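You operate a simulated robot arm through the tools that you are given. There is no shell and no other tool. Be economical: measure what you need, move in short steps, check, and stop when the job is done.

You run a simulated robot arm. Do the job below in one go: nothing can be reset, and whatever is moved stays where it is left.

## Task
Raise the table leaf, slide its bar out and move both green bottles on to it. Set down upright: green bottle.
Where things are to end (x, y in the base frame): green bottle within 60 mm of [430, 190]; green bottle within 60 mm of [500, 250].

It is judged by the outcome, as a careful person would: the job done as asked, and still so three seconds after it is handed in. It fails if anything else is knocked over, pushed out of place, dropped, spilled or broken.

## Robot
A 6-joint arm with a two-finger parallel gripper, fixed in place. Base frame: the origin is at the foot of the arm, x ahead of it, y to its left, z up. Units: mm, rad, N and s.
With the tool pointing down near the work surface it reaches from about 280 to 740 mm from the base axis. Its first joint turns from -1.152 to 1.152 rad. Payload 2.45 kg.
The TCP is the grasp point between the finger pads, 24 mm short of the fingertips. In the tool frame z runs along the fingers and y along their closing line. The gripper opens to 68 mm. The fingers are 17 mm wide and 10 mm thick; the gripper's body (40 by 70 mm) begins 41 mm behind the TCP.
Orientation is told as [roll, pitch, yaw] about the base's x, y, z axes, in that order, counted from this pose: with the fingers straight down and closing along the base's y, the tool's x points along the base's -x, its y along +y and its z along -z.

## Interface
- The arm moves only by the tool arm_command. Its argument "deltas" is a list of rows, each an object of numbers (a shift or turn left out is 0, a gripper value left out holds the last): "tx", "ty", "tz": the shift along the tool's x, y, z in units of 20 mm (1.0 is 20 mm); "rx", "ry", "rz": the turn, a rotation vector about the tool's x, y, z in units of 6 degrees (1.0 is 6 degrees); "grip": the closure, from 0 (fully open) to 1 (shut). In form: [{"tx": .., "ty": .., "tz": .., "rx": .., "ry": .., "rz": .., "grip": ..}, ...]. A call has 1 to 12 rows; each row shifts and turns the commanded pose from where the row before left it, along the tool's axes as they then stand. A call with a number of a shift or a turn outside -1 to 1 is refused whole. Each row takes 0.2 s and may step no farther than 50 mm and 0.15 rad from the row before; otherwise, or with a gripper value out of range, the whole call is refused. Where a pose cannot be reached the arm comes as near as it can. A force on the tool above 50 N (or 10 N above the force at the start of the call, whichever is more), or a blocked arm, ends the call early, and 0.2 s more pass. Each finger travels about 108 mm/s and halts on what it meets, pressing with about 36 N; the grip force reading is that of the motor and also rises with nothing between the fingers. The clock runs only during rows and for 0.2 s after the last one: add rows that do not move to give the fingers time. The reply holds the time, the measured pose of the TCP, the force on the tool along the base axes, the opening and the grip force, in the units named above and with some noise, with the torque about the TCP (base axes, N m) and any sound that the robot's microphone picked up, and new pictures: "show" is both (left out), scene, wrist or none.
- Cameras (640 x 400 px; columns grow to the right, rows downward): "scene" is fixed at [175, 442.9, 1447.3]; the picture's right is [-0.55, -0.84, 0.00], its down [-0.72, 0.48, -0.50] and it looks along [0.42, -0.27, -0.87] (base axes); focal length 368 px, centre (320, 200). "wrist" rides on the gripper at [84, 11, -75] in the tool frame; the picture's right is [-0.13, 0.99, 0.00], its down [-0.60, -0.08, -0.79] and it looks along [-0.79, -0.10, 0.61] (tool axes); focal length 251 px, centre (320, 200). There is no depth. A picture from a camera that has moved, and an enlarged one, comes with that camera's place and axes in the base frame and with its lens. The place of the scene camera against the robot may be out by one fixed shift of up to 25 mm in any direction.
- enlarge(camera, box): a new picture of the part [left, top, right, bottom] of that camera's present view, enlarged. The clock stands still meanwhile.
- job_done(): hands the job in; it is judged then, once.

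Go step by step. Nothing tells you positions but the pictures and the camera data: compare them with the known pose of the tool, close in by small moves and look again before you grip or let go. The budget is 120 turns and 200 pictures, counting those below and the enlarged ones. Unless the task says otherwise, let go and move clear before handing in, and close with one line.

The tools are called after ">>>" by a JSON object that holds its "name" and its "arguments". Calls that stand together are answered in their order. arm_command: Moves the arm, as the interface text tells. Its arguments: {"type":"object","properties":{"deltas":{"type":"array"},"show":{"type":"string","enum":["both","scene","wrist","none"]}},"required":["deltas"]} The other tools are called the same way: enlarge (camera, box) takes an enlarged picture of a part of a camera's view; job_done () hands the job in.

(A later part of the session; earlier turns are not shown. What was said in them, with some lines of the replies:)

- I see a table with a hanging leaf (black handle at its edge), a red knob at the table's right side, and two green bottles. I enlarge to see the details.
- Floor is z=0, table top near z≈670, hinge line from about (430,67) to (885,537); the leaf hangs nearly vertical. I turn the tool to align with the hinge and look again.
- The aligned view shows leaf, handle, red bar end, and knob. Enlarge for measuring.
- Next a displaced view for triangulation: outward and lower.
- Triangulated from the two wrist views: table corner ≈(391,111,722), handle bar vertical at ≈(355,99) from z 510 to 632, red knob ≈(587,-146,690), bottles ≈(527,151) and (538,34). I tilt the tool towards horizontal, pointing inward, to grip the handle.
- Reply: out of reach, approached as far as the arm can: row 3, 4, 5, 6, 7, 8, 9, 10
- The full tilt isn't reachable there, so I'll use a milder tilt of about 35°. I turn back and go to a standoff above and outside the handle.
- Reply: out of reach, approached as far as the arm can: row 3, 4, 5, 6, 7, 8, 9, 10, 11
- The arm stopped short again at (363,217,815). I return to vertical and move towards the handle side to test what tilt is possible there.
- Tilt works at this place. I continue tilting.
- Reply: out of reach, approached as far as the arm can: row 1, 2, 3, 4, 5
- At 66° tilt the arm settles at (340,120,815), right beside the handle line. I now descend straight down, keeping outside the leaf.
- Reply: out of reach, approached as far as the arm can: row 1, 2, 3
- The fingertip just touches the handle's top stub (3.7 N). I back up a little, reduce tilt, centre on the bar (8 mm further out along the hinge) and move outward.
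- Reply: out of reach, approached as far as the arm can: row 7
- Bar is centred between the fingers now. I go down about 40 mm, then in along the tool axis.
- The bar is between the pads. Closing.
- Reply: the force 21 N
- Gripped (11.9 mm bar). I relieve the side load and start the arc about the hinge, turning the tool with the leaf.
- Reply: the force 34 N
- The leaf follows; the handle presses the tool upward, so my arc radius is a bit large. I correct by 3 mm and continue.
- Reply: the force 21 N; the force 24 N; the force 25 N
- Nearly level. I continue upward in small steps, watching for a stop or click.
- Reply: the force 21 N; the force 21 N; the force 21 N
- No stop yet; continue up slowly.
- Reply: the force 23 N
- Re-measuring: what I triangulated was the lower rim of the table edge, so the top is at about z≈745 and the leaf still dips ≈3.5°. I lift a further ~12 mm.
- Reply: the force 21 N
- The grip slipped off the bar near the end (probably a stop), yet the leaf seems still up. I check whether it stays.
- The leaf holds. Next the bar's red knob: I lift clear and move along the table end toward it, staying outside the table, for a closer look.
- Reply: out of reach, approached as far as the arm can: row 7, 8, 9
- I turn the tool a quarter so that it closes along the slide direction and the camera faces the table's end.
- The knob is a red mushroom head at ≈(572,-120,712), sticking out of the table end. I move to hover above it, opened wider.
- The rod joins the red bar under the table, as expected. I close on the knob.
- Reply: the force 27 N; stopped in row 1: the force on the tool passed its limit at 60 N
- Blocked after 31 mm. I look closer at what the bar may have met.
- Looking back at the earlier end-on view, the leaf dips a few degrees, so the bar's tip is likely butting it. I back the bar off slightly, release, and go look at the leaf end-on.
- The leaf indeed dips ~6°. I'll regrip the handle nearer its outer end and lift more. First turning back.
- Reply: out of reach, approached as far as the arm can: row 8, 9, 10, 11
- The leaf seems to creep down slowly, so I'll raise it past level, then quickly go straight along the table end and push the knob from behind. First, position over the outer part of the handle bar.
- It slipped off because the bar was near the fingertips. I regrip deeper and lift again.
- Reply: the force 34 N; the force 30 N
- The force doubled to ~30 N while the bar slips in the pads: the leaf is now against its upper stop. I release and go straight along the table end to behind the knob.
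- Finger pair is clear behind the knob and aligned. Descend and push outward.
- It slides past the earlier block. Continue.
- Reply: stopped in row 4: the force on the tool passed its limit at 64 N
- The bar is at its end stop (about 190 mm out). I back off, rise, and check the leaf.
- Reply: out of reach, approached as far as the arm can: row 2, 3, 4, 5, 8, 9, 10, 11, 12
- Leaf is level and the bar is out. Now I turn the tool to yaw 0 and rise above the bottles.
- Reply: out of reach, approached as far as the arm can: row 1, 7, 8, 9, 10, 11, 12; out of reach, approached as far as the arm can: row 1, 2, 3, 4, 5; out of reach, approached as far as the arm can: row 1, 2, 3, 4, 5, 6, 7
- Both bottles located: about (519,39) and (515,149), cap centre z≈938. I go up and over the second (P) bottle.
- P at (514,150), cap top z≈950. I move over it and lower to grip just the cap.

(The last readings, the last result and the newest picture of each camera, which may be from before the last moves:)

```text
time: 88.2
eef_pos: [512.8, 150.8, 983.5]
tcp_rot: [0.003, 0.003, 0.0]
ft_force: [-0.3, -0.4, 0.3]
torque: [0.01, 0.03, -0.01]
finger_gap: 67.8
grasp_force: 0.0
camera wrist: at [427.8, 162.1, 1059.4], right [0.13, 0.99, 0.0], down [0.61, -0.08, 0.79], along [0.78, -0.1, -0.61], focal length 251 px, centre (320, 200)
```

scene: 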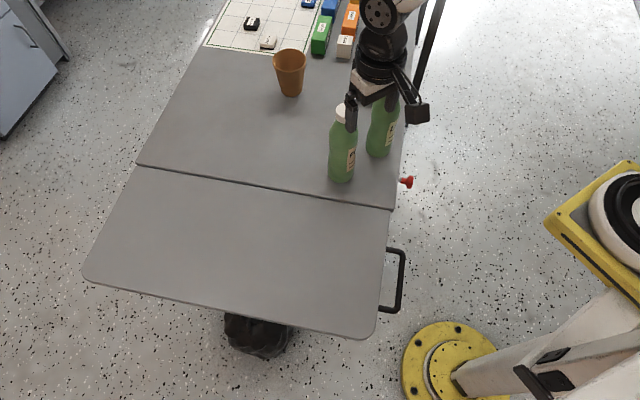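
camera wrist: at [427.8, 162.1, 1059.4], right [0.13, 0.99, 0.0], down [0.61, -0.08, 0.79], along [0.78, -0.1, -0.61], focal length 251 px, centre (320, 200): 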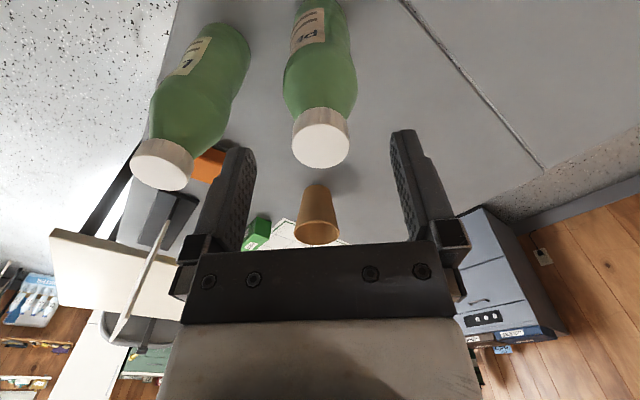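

>>> {"name": "arm_command", "arguments": {"deltas": [{"tz": 0.6}, {"tz": 0.6}], "show": "none"}}

>>> {"name": "enlarge", "arguments": {"camera": "wrist", "box": [220, 80, 440, 250]}}

```text
time: 88.8
eef_pos: [512.4, 150.2, 960.3]
tcp_rot: [0.002, 0.003, 0.0]
ft_force: [-0.4, 0.3, 0.5]
torque: [-0.02, -0.01, -0.02]
finger_gap: 68.0
grasp_force: 0.0
```

```text
2.35 times, centred on (330, 165) of wrist
camera zoom: at [427.3, 161.8, 1035.3], right [0.13, 0.99, 0.0], down [0.61, -0.08, 0.79], along [0.78, -0.1, -0.61], focal length 592 px, centre (296, 282)
```

zoom: 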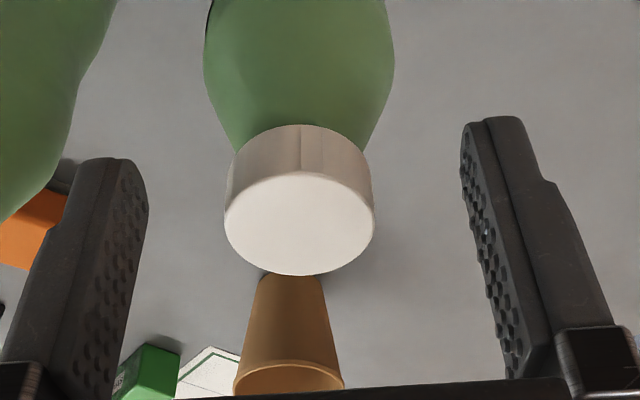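

Centred, cap top about 4 mm below the TCP. I lower 3 mm and close on the cap.

>>> {"name": "arm_command", "arguments": {"deltas": [{"tz": 0.15}, {"grip": 1}, {"grip": 1}, {"grip": 1}], "show": "wrist"}}

```text
time: 89.8
eef_pos: [511.9, 151.5, 956.3]
tcp_rot: [0.0, 0.004, -0.001]
ft_force: [1.1, -0.2, 0.1]
torque: [0.01, -0.02, -0.01]
finger_gap: 0.1
grasp_force: 23.6
camera wrist: at [427.1, 161.5, 1032.4], right [0.13, 0.99, 0.0], down [0.61, -0.08, 0.79], along [0.78, -0.1, -0.61], focal length 251 px, centre (320, 200)
```

wrist: 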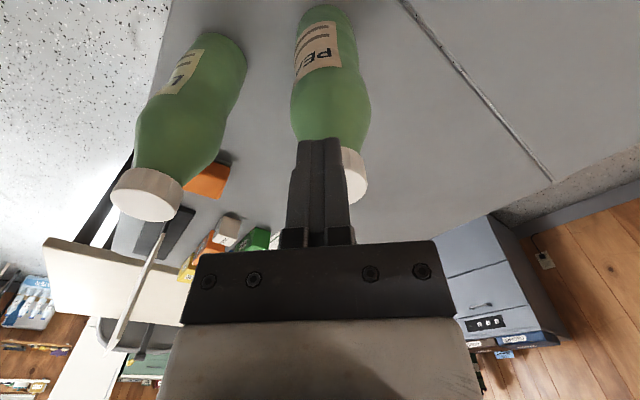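

The fingers closed in front of the cap: re-triangulating gives cap top at ≈(527,150,942). The bottle still stands; I open, rise, and realign.

>>> {"name": "arm_command", "arguments": {"deltas": [{"grip": 0}, {"grip": 0}, {"grip": 0}, {"grip": 0, "tz": -1}, {"tz": -0.7}, {"tx": -0.75}], "show": "both"}}

>>> {"name": "enlarge", "arguments": {"camera": "wrist", "box": [220, 40, 440, 250]}}

```text
time: 91.2
eef_pos: [527.0, 149.0, 989.8]
tcp_rot: [0.001, 0.003, 0.0]
ft_force: [0.1, 0.0, -0.2]
torque: [0.0, 0.03, 0.0]
finger_gap: 68.2
grasp_force: 0.1
camera wrist: at [443.2, 160.4, 1065.9], right [0.13, 0.99, 0.0], down [0.61, -0.08, 0.79], along [0.78, -0.1, -0.61], focal length 251 px, centre (320, 200)
```

scene: 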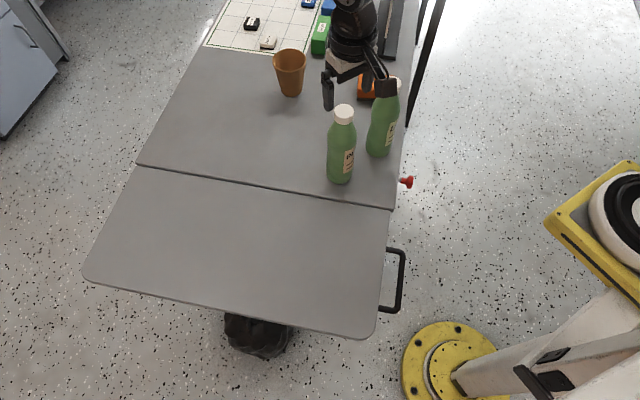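
wrist: 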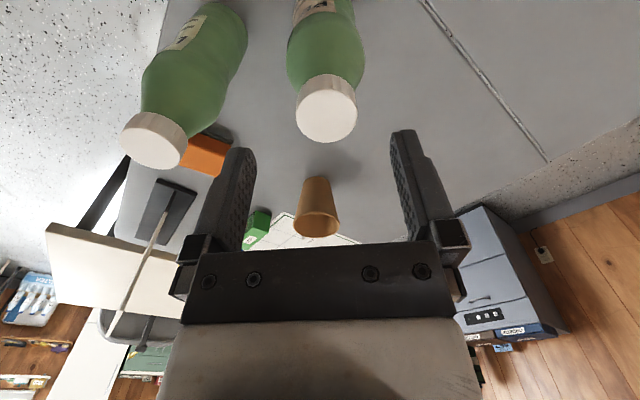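

```text
1.90 times, centred on (330, 145) of wrist
camera zoom: at [443.2, 160.4, 1065.9], right [0.13, 0.99, 0.0], down [0.61, -0.08, 0.79], along [0.78, -0.1, -0.61], focal length 479 px, centre (301, 305)
```

zoom: 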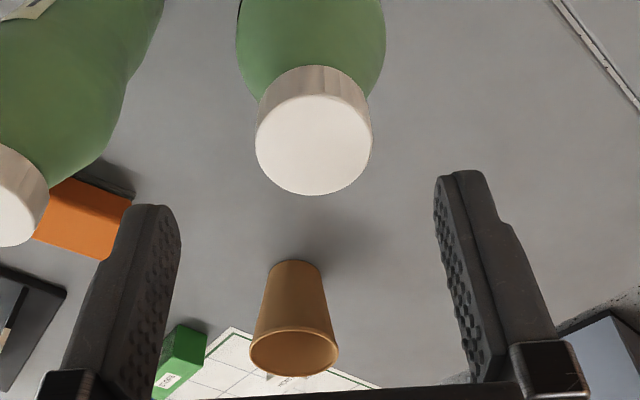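

>>> {"name": "arm_command", "arguments": {"deltas": [{"ty": 0.23}, {"tz": 1}, {"tz": 0.8}], "show": "none"}}

>>> {"name": "enlarge", "arguments": {"camera": "wrist", "box": [220, 80, 440, 250]}}

```text
time: 92.0
eef_pos: [527.8, 155.7, 953.8]
tcp_rot: [0.002, 0.003, 0.0]
ft_force: [-0.4, 0.7, -0.2]
torque: [-0.02, -0.03, 0.0]
finger_gap: 68.1
grasp_force: 0.1
```

```text
2.35 times, centred on (330, 165) of wrist
camera zoom: at [443.3, 166.0, 1029.7], right [0.13, 0.99, 0.0], down [0.61, -0.08, 0.79], along [0.78, -0.1, -0.61], focal length 592 px, centre (296, 282)
```

zoom: 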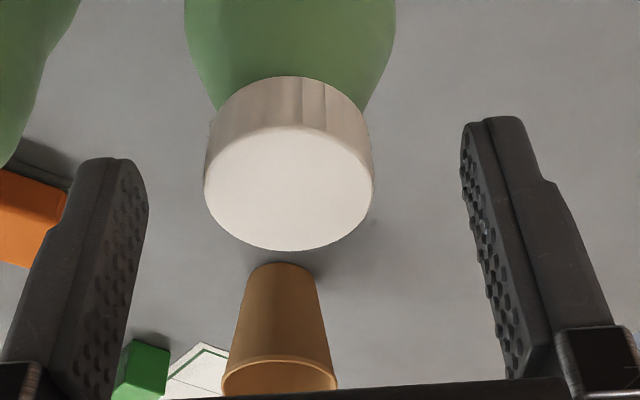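

>>> {"name": "arm_command", "arguments": {"deltas": [{"tz": 0.5, "ty": -0.08}, {"grip": 1}, {"grip": 1}, {"grip": 1}], "show": "wrist"}}

```text
time: 93.0
eef_pos: [527.5, 154.4, 943.9]
tcp_rot: [0.002, 0.004, -0.001]
ft_force: [-1.2, -0.2, 0.0]
torque: [-0.01, 0.0, 0.02]
finger_gap: 33.7
grasp_force: 36.2
camera wrist: at [442.8, 164.7, 1019.7], right [0.13, 0.99, 0.0], down [0.61, -0.08, 0.79], along [0.78, -0.1, -0.61], focal length 251 px, centre (320, 200)
```

wrist: 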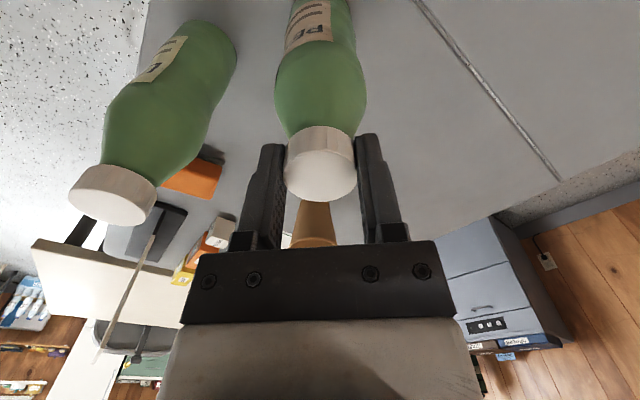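

Gripped the cap (33.7 mm). Lift and check.

>>> {"name": "arm_command", "arguments": {"deltas": [{"tz": -0.3}, {"tz": -0.7}, {"tz": -0.5}]}}

```text
time: 93.8
eef_pos: [527.0, 153.1, 974.6]
tcp_rot: [0.003, 0.004, 0.0]
ft_force: [0.2, -0.6, 0.6]
torque: [-0.02, -0.02, -0.01]
finger_gap: 33.5
grasp_force: 35.8
camera wrist: at [443.2, 164.7, 1049.7], right [0.13, 0.99, 0.0], down [0.61, -0.08, 0.79], along [0.78, -0.1, -0.61], focal length 251 px, centre (320, 200)
```

scene: 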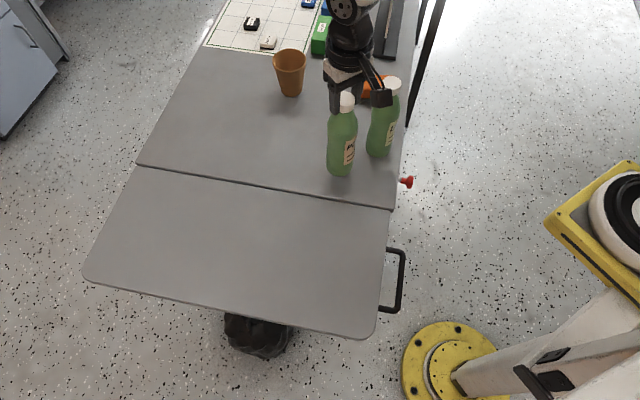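
wrist: 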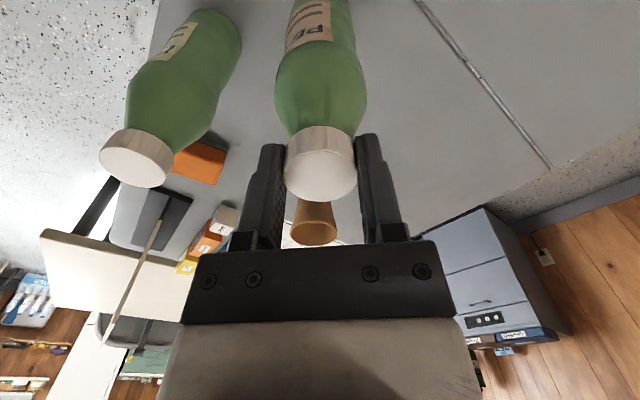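

Bottle is lifted. Moving it over the leaf to about (481,272), which is well inside the leaf and within the target circle.

>>> {"name": "arm_command", "arguments": {"deltas": [{"ty": 1, "tx": 0.38}, {"ty": 1, "tx": 0.38}, {"ty": 1, "tx": 0.38}, {"ty": 1, "tx": 0.38}, {"ty": 1, "tx": 0.38}, {"ty": 0.95, "tx": 0.38}, {"tz": 0.5}]}}

```text
time: 95.4
eef_pos: [481.7, 272.5, 963.9]
tcp_rot: [0.002, 0.005, 0.001]
ft_force: [-0.6, -0.4, -1.0]
torque: [0.02, -0.03, -0.01]
finger_gap: 33.5
grasp_force: 35.7
camera wrist: at [397.6, 284.5, 1040.1], right [0.13, 0.99, 0.0], down [0.61, -0.08, 0.79], along [0.78, -0.1, -0.61], focal length 251 px, centre (320, 200)
```

scene: 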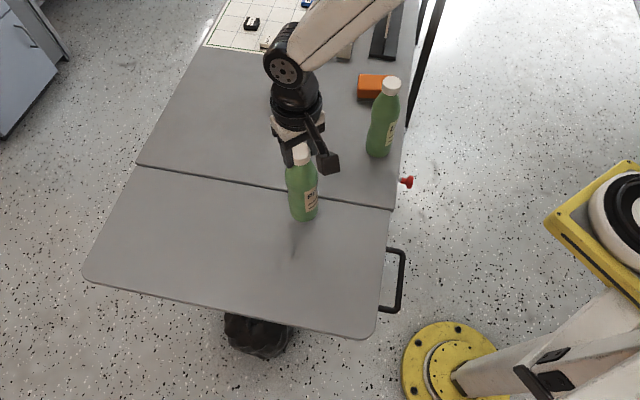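
wrist: 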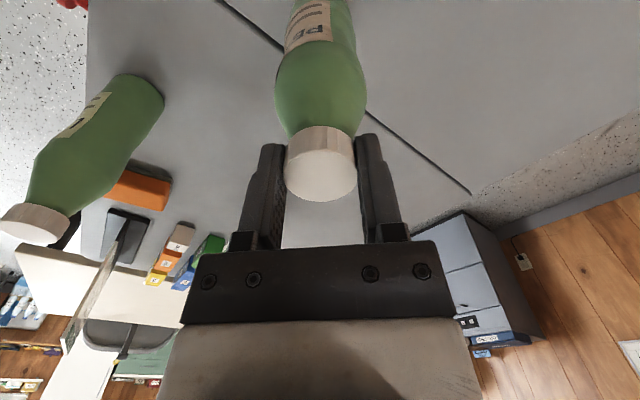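

>>> {"name": "arm_command", "arguments": {"deltas": [{"tz": 0.4}, {"tz": 0.3}, {"tz": 0.15}], "show": "scene"}}

```text
time: 96.2
eef_pos: [481.1, 273.8, 947.8]
tcp_rot: [0.001, 0.002, 0.002]
ft_force: [-0.4, -0.1, -1.4]
torque: [-0.03, 0.01, 0.03]
finger_gap: 33.1
grasp_force: 35.7
```

scene: 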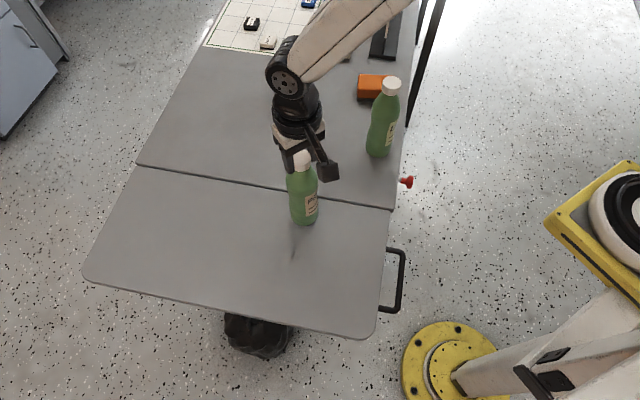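

>>> {"name": "arm_command", "arguments": {"deltas": [{"tz": 0.1}, {"tz": 0.1}], "show": "none"}}

>>> {"name": "enlarge", "arguments": {"camera": "scene", "box": [260, 140, 360, 260]}}

```text
time: 96.8
eef_pos: [481.8, 271.9, 944.0]
tcp_rot: [0.001, 0.004, -0.001]
ft_force: [-0.6, 0.1, -0.7]
torque: [-0.03, -0.01, 0.0]
finger_gap: 33.5
grasp_force: 36.3
```

```text
3.33 times, centred on (310, 200) of scene
camera zoom: at [175.0, 442.9, 1447.3], right [-0.55, -0.84, 0.0], down [-0.72, 0.48, -0.5], along [0.42, -0.27, -0.87], focal length 1228 px, centre (353, 200)
```

zoom: 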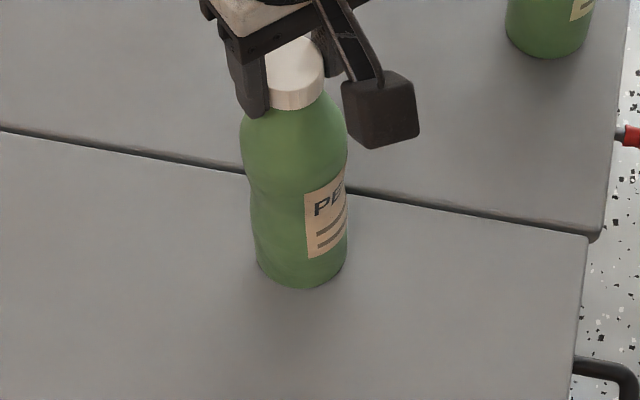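

>>> {"name": "arm_command", "arguments": {"deltas": [{"tz": 0.1}, {"tz": 0.1}], "show": "none"}}

>>> {"name": "arm_command", "arguments": {"deltas": [{"tz": 0.1}, {}], "show": "none"}}

```text
time: 97.4
eef_pos: [482.9, 275.7, 941.7]
tcp_rot: [0.006, -0.001, 0.0]
ft_force: [-6.2, 0.5, 38.7]
torque: [-0.56, 0.19, -0.08]
finger_gap: 33.7
grasp_force: 36.1
```

```text
time: 98.0
eef_pos: [483.4, 274.2, 940.3]
tcp_rot: [0.007, -0.005, 0.002]
ft_force: [-2.1, 0.4, 37.4]
torque: [-0.41, -0.42, -0.03]
finger_gap: 33.4
grasp_force: 36.4
```

Contact made (a bit firmly). I ease up to near zero load and then let go.

>>> {"name": "arm_command", "arguments": {"deltas": [{"tz": -0.1}, {}], "show": "none"}}

```text
time: 98.6
eef_pos: [482.0, 274.0, 940.0]
tcp_rot: [0.004, -0.001, -0.001]
ft_force: [3.0, 1.4, 21.3]
torque: [-0.31, -1.08, 0.05]
finger_gap: 33.9
grasp_force: 35.9
```

>>> {"name": "arm_command", "arguments": {"deltas": [{"tz": -0.1}, {}], "show": "none"}}

```text
time: 99.2
eef_pos: [480.0, 273.3, 940.1]
tcp_rot: [0.0, 0.008, 0.0]
ft_force: [1.2, 0.6, 3.0]
torque: [0.11, -0.24, 0.01]
finger_gap: 33.5
grasp_force: 36.0
```

>>> {"name": "arm_command", "arguments": {"deltas": [{"grip": 0.3}, {"grip": 0.3}, {"grip": 0.1}, {"tz": -0.5}, {"tz": -1}, {"tz": -1}]}}

```text
time: 100.6
eef_pos: [483.5, 272.2, 990.4]
tcp_rot: [0.002, 0.003, 0.0]
ft_force: [0.2, 0.8, 0.0]
torque: [0.03, -0.01, -0.03]
finger_gap: 61.0
grasp_force: 0.0
camera wrist: at [398.0, 283.3, 1067.0], right [0.13, 0.99, 0.0], down [0.61, -0.08, 0.79], along [0.78, -0.1, -0.61], focal length 251 px, centre (320, 200)
```

scene: 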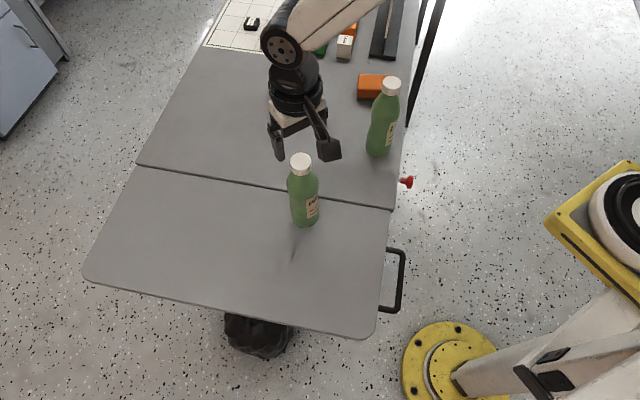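
wrist: 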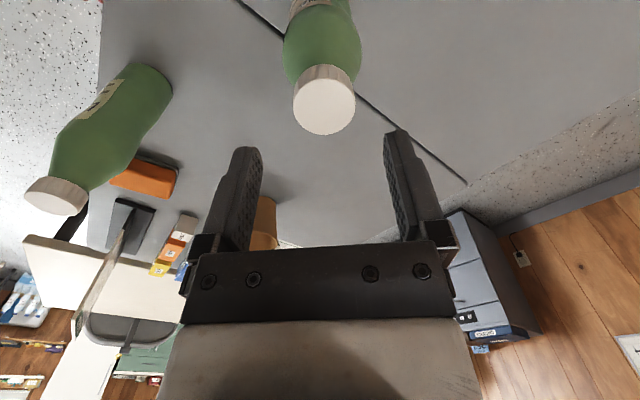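

Bottle P stands on the leaf. Now over to bottle L near (529,38).

>>> {"name": "arm_command", "arguments": {"deltas": [{"tz": -0.3, "ty": -0.95, "grip": 0}, {"ty": -0.95, "tx": -0.1}, {"ty": -0.95, "tx": -0.1}, {"ty": -0.95, "tx": -0.1}, {"ty": -0.95, "tx": -0.1}, {"ty": -0.95, "tx": -0.1}, {"ty": -0.95, "tx": -0.1}, {"ty": -0.95, "tx": -0.1}, {"ty": -0.95, "tx": -0.1}, {"ty": -0.95, "tx": -0.1}, {"ty": -0.95, "tx": -0.1}, {"ty": -0.95, "tx": -0.1}]}}

```text
time: 103.2
eef_pos: [504.4, 44.5, 997.8]
tcp_rot: [0.002, 0.003, 0.002]
ft_force: [-0.2, 0.4, 0.2]
torque: [0.01, 0.0, 0.04]
finger_gap: 67.6
grasp_force: 0.0
camera wrist: at [419.6, 55.8, 1073.9], right [0.13, 0.99, 0.0], down [0.61, -0.08, 0.79], along [0.78, -0.1, -0.61], focal length 251 px, centre (320, 200)
```

scene: 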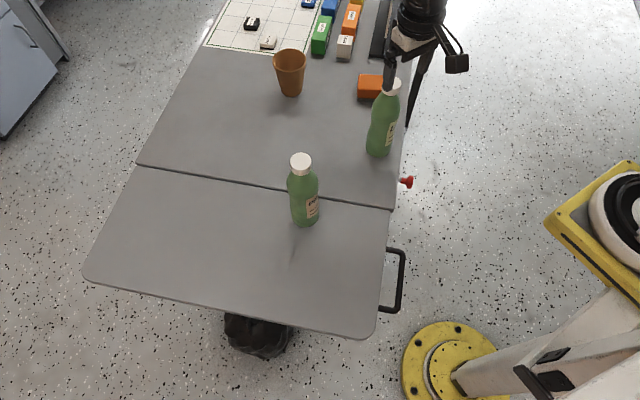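
wrist: 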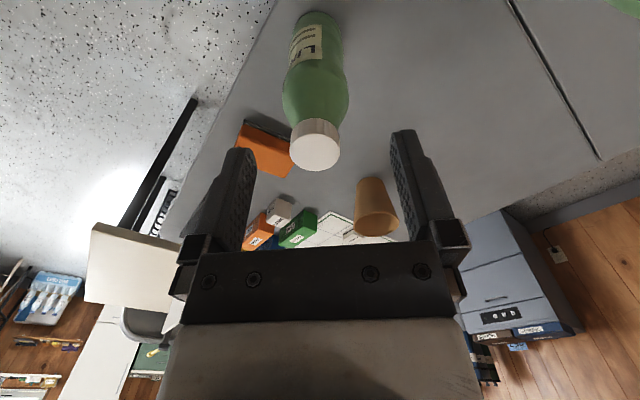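

>>> {"name": "arm_command", "arguments": {"deltas": [{"tx": -1, "ty": -0.35}, {"tx": -0.5}, {"tz": 1}, {"tz": 0.6}], "show": "none"}}

>>> {"name": "enlarge", "arguments": {"camera": "wrist", "box": [220, 60, 440, 250]}}

```text
time: 104.2
eef_pos: [533.2, 37.1, 964.0]
tcp_rot: [0.002, 0.004, 0.0]
ft_force: [-0.4, -0.1, 0.3]
torque: [0.0, -0.02, -0.03]
finger_gap: 68.1
grasp_force: 0.0
```

```text
2.11 times, centred on (330, 155) of wrist
camera zoom: at [449.4, 48.9, 1039.8], right [0.13, 0.99, 0.0], down [0.61, -0.08, 0.79], along [0.78, -0.1, -0.61], focal length 529 px, centre (299, 295)
```

zoom: 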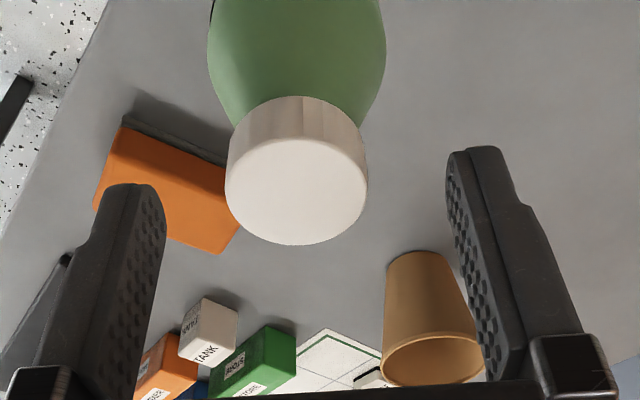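

>>> {"name": "arm_command", "arguments": {"deltas": [{"tz": 0.6, "tx": -0.09}, {"tz": 0.4}], "show": "none"}}

>>> {"name": "enlarge", "arguments": {"camera": "wrist", "box": [220, 80, 440, 250]}}

```text
time: 104.8
eef_pos: [535.0, 37.6, 943.7]
tcp_rot: [0.001, 0.004, -0.001]
ft_force: [-0.7, 0.7, 0.0]
torque: [0.02, 0.01, -0.01]
finger_gap: 67.9
grasp_force: 0.0
```

```text
2.35 times, centred on (330, 165) of wrist
camera zoom: at [450.4, 48.9, 1019.8], right [0.13, 0.99, 0.0], down [0.61, -0.08, 0.79], along [0.78, -0.1, -0.61], focal length 592 px, centre (296, 282)
```

zoom: 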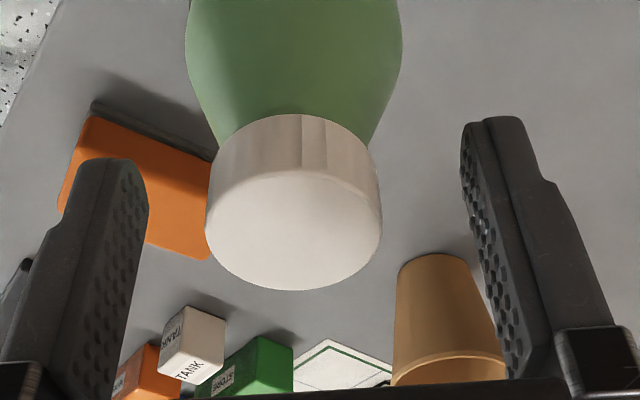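

>>> {"name": "arm_command", "arguments": {"deltas": [{"tx": -0.08, "grip": 1}, {"grip": 1}, {"grip": 1}, {"tz": -0.3}, {"tz": -0.7}, {"tz": -0.5}]}}

```text
time: 106.2
eef_pos: [537.0, 38.6, 974.9]
tcp_rot: [0.001, 0.004, -0.001]
ft_force: [-0.4, 0.0, -0.4]
torque: [-0.01, 0.02, -0.02]
finger_gap: 33.2
grasp_force: 36.0
camera wrist: at [453.2, 49.0, 1051.2], right [0.13, 0.99, 0.0], down [0.61, -0.08, 0.79], along [0.78, -0.1, -0.61], focal length 251 px, centre (320, 200)
```

scene: 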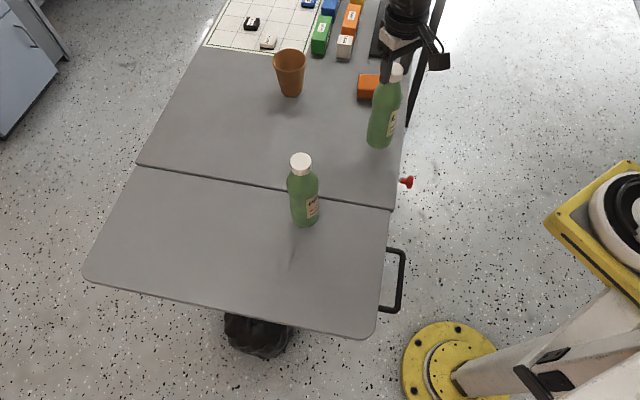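
wrist: 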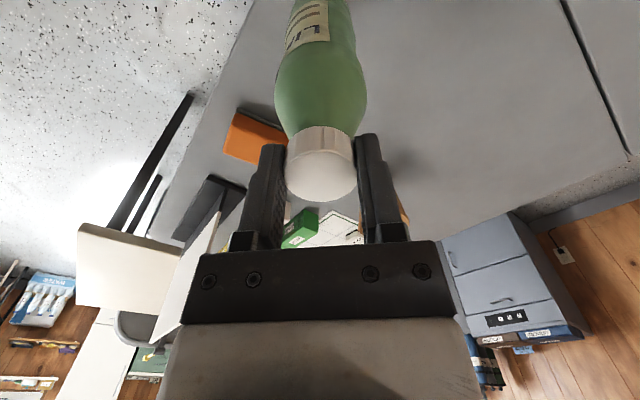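

L is lifted. Moving it to about (415,207) on the leaf.

>>> {"name": "arm_command", "arguments": {"deltas": [{"tx": 0.678, "ty": 0.939}, {"tx": 0.678, "ty": 0.939}, {"tx": 0.678, "ty": 0.939}, {"tx": 0.678, "ty": 0.939}, {"tx": 0.678, "ty": 0.939}, {"tx": 0.678, "ty": 0.939}, {"tx": 0.678, "ty": 0.939}, {"tx": 0.678, "ty": 0.939}, {"tx": 0.678, "ty": 0.939}, {"tz": 0.5}]}}

>>> {"name": "enlarge", "arguments": {"camera": "scene", "box": [260, 120, 420, 260]}}

```text
time: 108.4
eef_pos: [414.3, 207.8, 964.9]
tcp_rot: [0.003, 0.004, -0.001]
ft_force: [0.5, -0.2, 0.4]
torque: [0.01, -0.02, 0.01]
finger_gap: 33.3
grasp_force: 36.4
camera wrist: at [330.2, 219.2, 1041.5], right [0.13, 0.99, 0.0], down [0.61, -0.08, 0.79], along [0.78, -0.1, -0.61], focal length 251 px, centre (320, 200)
```

scene: 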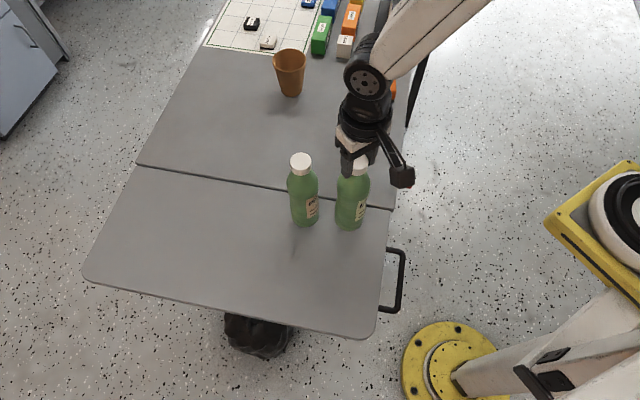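
wrist: 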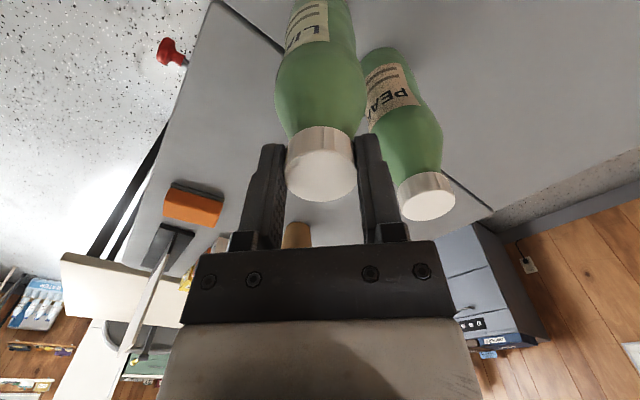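

```text
2.86 times, centred on (340, 190) of scene
camera zoom: at [175.0, 442.9, 1447.3], right [-0.55, -0.84, 0.0], down [-0.72, 0.48, -0.5], along [0.42, -0.27, -0.87], focal length 1053 px, centre (263, 229)
```

zoom: 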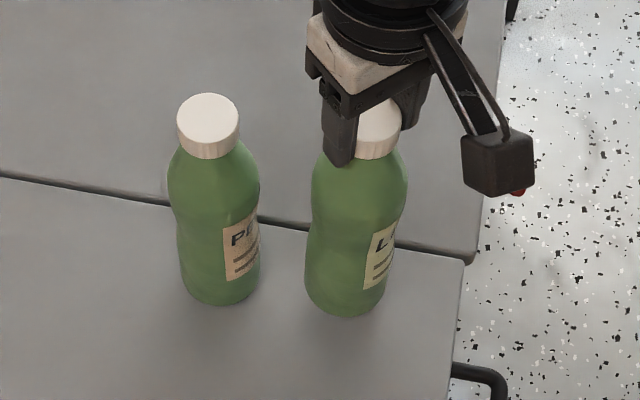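

>>> {"name": "arm_command", "arguments": {"deltas": [{"tz": 0.5}, {"tz": 0.4}, {"tz": 0.1}, {}], "show": "none"}}

>>> {"name": "arm_command", "arguments": {"deltas": [{"tz": 0.08}, {}], "show": "none"}}

```text
time: 109.4
eef_pos: [414.8, 207.7, 946.2]
tcp_rot: [0.001, 0.003, 0.001]
ft_force: [-0.5, -0.2, 0.1]
torque: [0.02, -0.03, 0.02]
finger_gap: 33.3
grasp_force: 36.2
```

```text
time: 110.0
eef_pos: [414.9, 206.6, 945.6]
tcp_rot: [0.001, 0.004, 0.0]
ft_force: [-0.5, 0.5, -0.3]
torque: [0.0, 0.02, -0.04]
finger_gap: 33.3
grasp_force: 36.1
```

>>> {"name": "arm_command", "arguments": {"deltas": [{"tz": 0.07}, {}], "show": "none"}}

>>> {"name": "arm_command", "arguments": {"deltas": [{"tz": 0.05}, {}], "show": "none"}}

```text
time: 110.6
eef_pos: [415.5, 206.3, 943.0]
tcp_rot: [0.003, 0.001, 0.001]
ft_force: [-2.5, -0.8, 17.9]
torque: [-0.56, 0.2, -0.14]
finger_gap: 33.1
grasp_force: 36.0
```

```text
time: 111.2
eef_pos: [414.4, 207.1, 943.7]
tcp_rot: [0.006, 0.001, 0.0]
ft_force: [-4.8, 1.9, 38.1]
torque: [-0.36, 0.27, -0.07]
finger_gap: 33.3
grasp_force: 36.1
```

Contact. I relieve the load and let go.

>>> {"name": "arm_command", "arguments": {"deltas": [{"tz": -0.12}, {}], "show": "none"}}

```text
time: 111.8
eef_pos: [414.0, 207.1, 944.0]
tcp_rot: [-0.001, 0.004, 0.001]
ft_force: [2.4, 0.7, 3.7]
torque: [0.04, -0.39, 0.04]
finger_gap: 33.0
grasp_force: 35.9
```

>>> {"name": "arm_command", "arguments": {"deltas": [{"grip": 0.3}, {"grip": 0.3}, {"grip": 0.1}, {"tz": -0.5}, {"tz": -1}, {"tz": -1}, {"tz": -0.5}, {}]}}

>>> {"name": "enlarge", "arguments": {"camera": "scene", "box": [60, 130, 440, 350]}}

```text
time: 113.6
eef_pos: [414.1, 207.2, 1003.5]
tcp_rot: [0.001, 0.005, 0.0]
ft_force: [-0.2, 0.8, 0.4]
torque: [-0.01, 0.01, 0.02]
finger_gap: 61.3
grasp_force: 0.1
camera wrist: at [330.5, 218.1, 1079.5], right [0.13, 0.99, 0.0], down [0.61, -0.08, 0.79], along [0.78, -0.1, -0.61], focal length 251 px, centre (320, 200)
```

scene: 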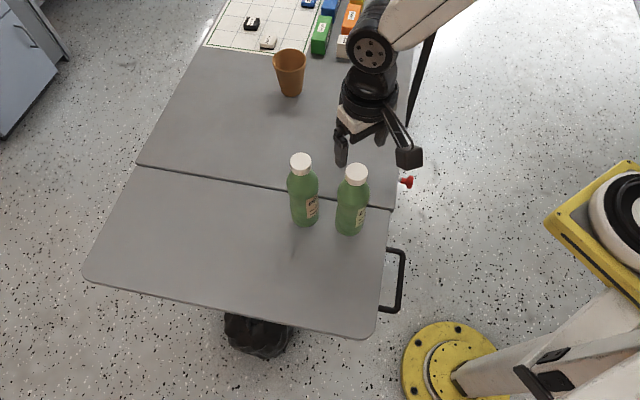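
wrist: 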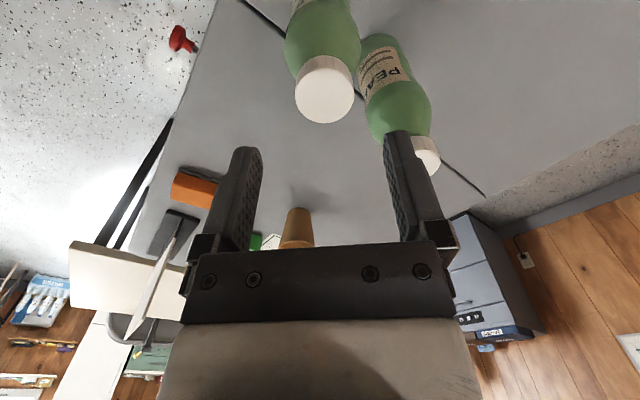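

```text
1.68 times, centred on (250, 240) of scene
camera zoom: at [175.0, 442.9, 1447.3], right [-0.55, -0.84, 0.0], down [-0.72, 0.48, -0.5], along [0.42, -0.27, -0.87], focal length 621 px, centre (438, 133)
```

zoom: 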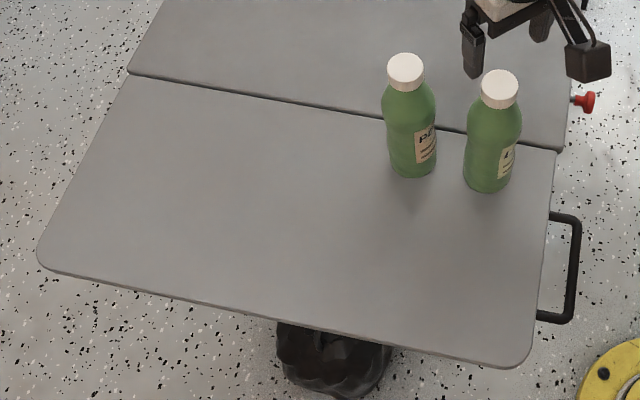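

Both bottles stand upright on the level leaf, with the bar out beneath it and the gripper clear. I hand the job in.

>>> {"name": "job_done", "arguments": {}}

```text
The job is handed in.
```

The leaf is raised and resting on its bar, which is slid out to its stop. Both green bottles stand upright on the leaf at about (482, 273) and (414, 207), roughly 29 mm and 23 mm from their target points.
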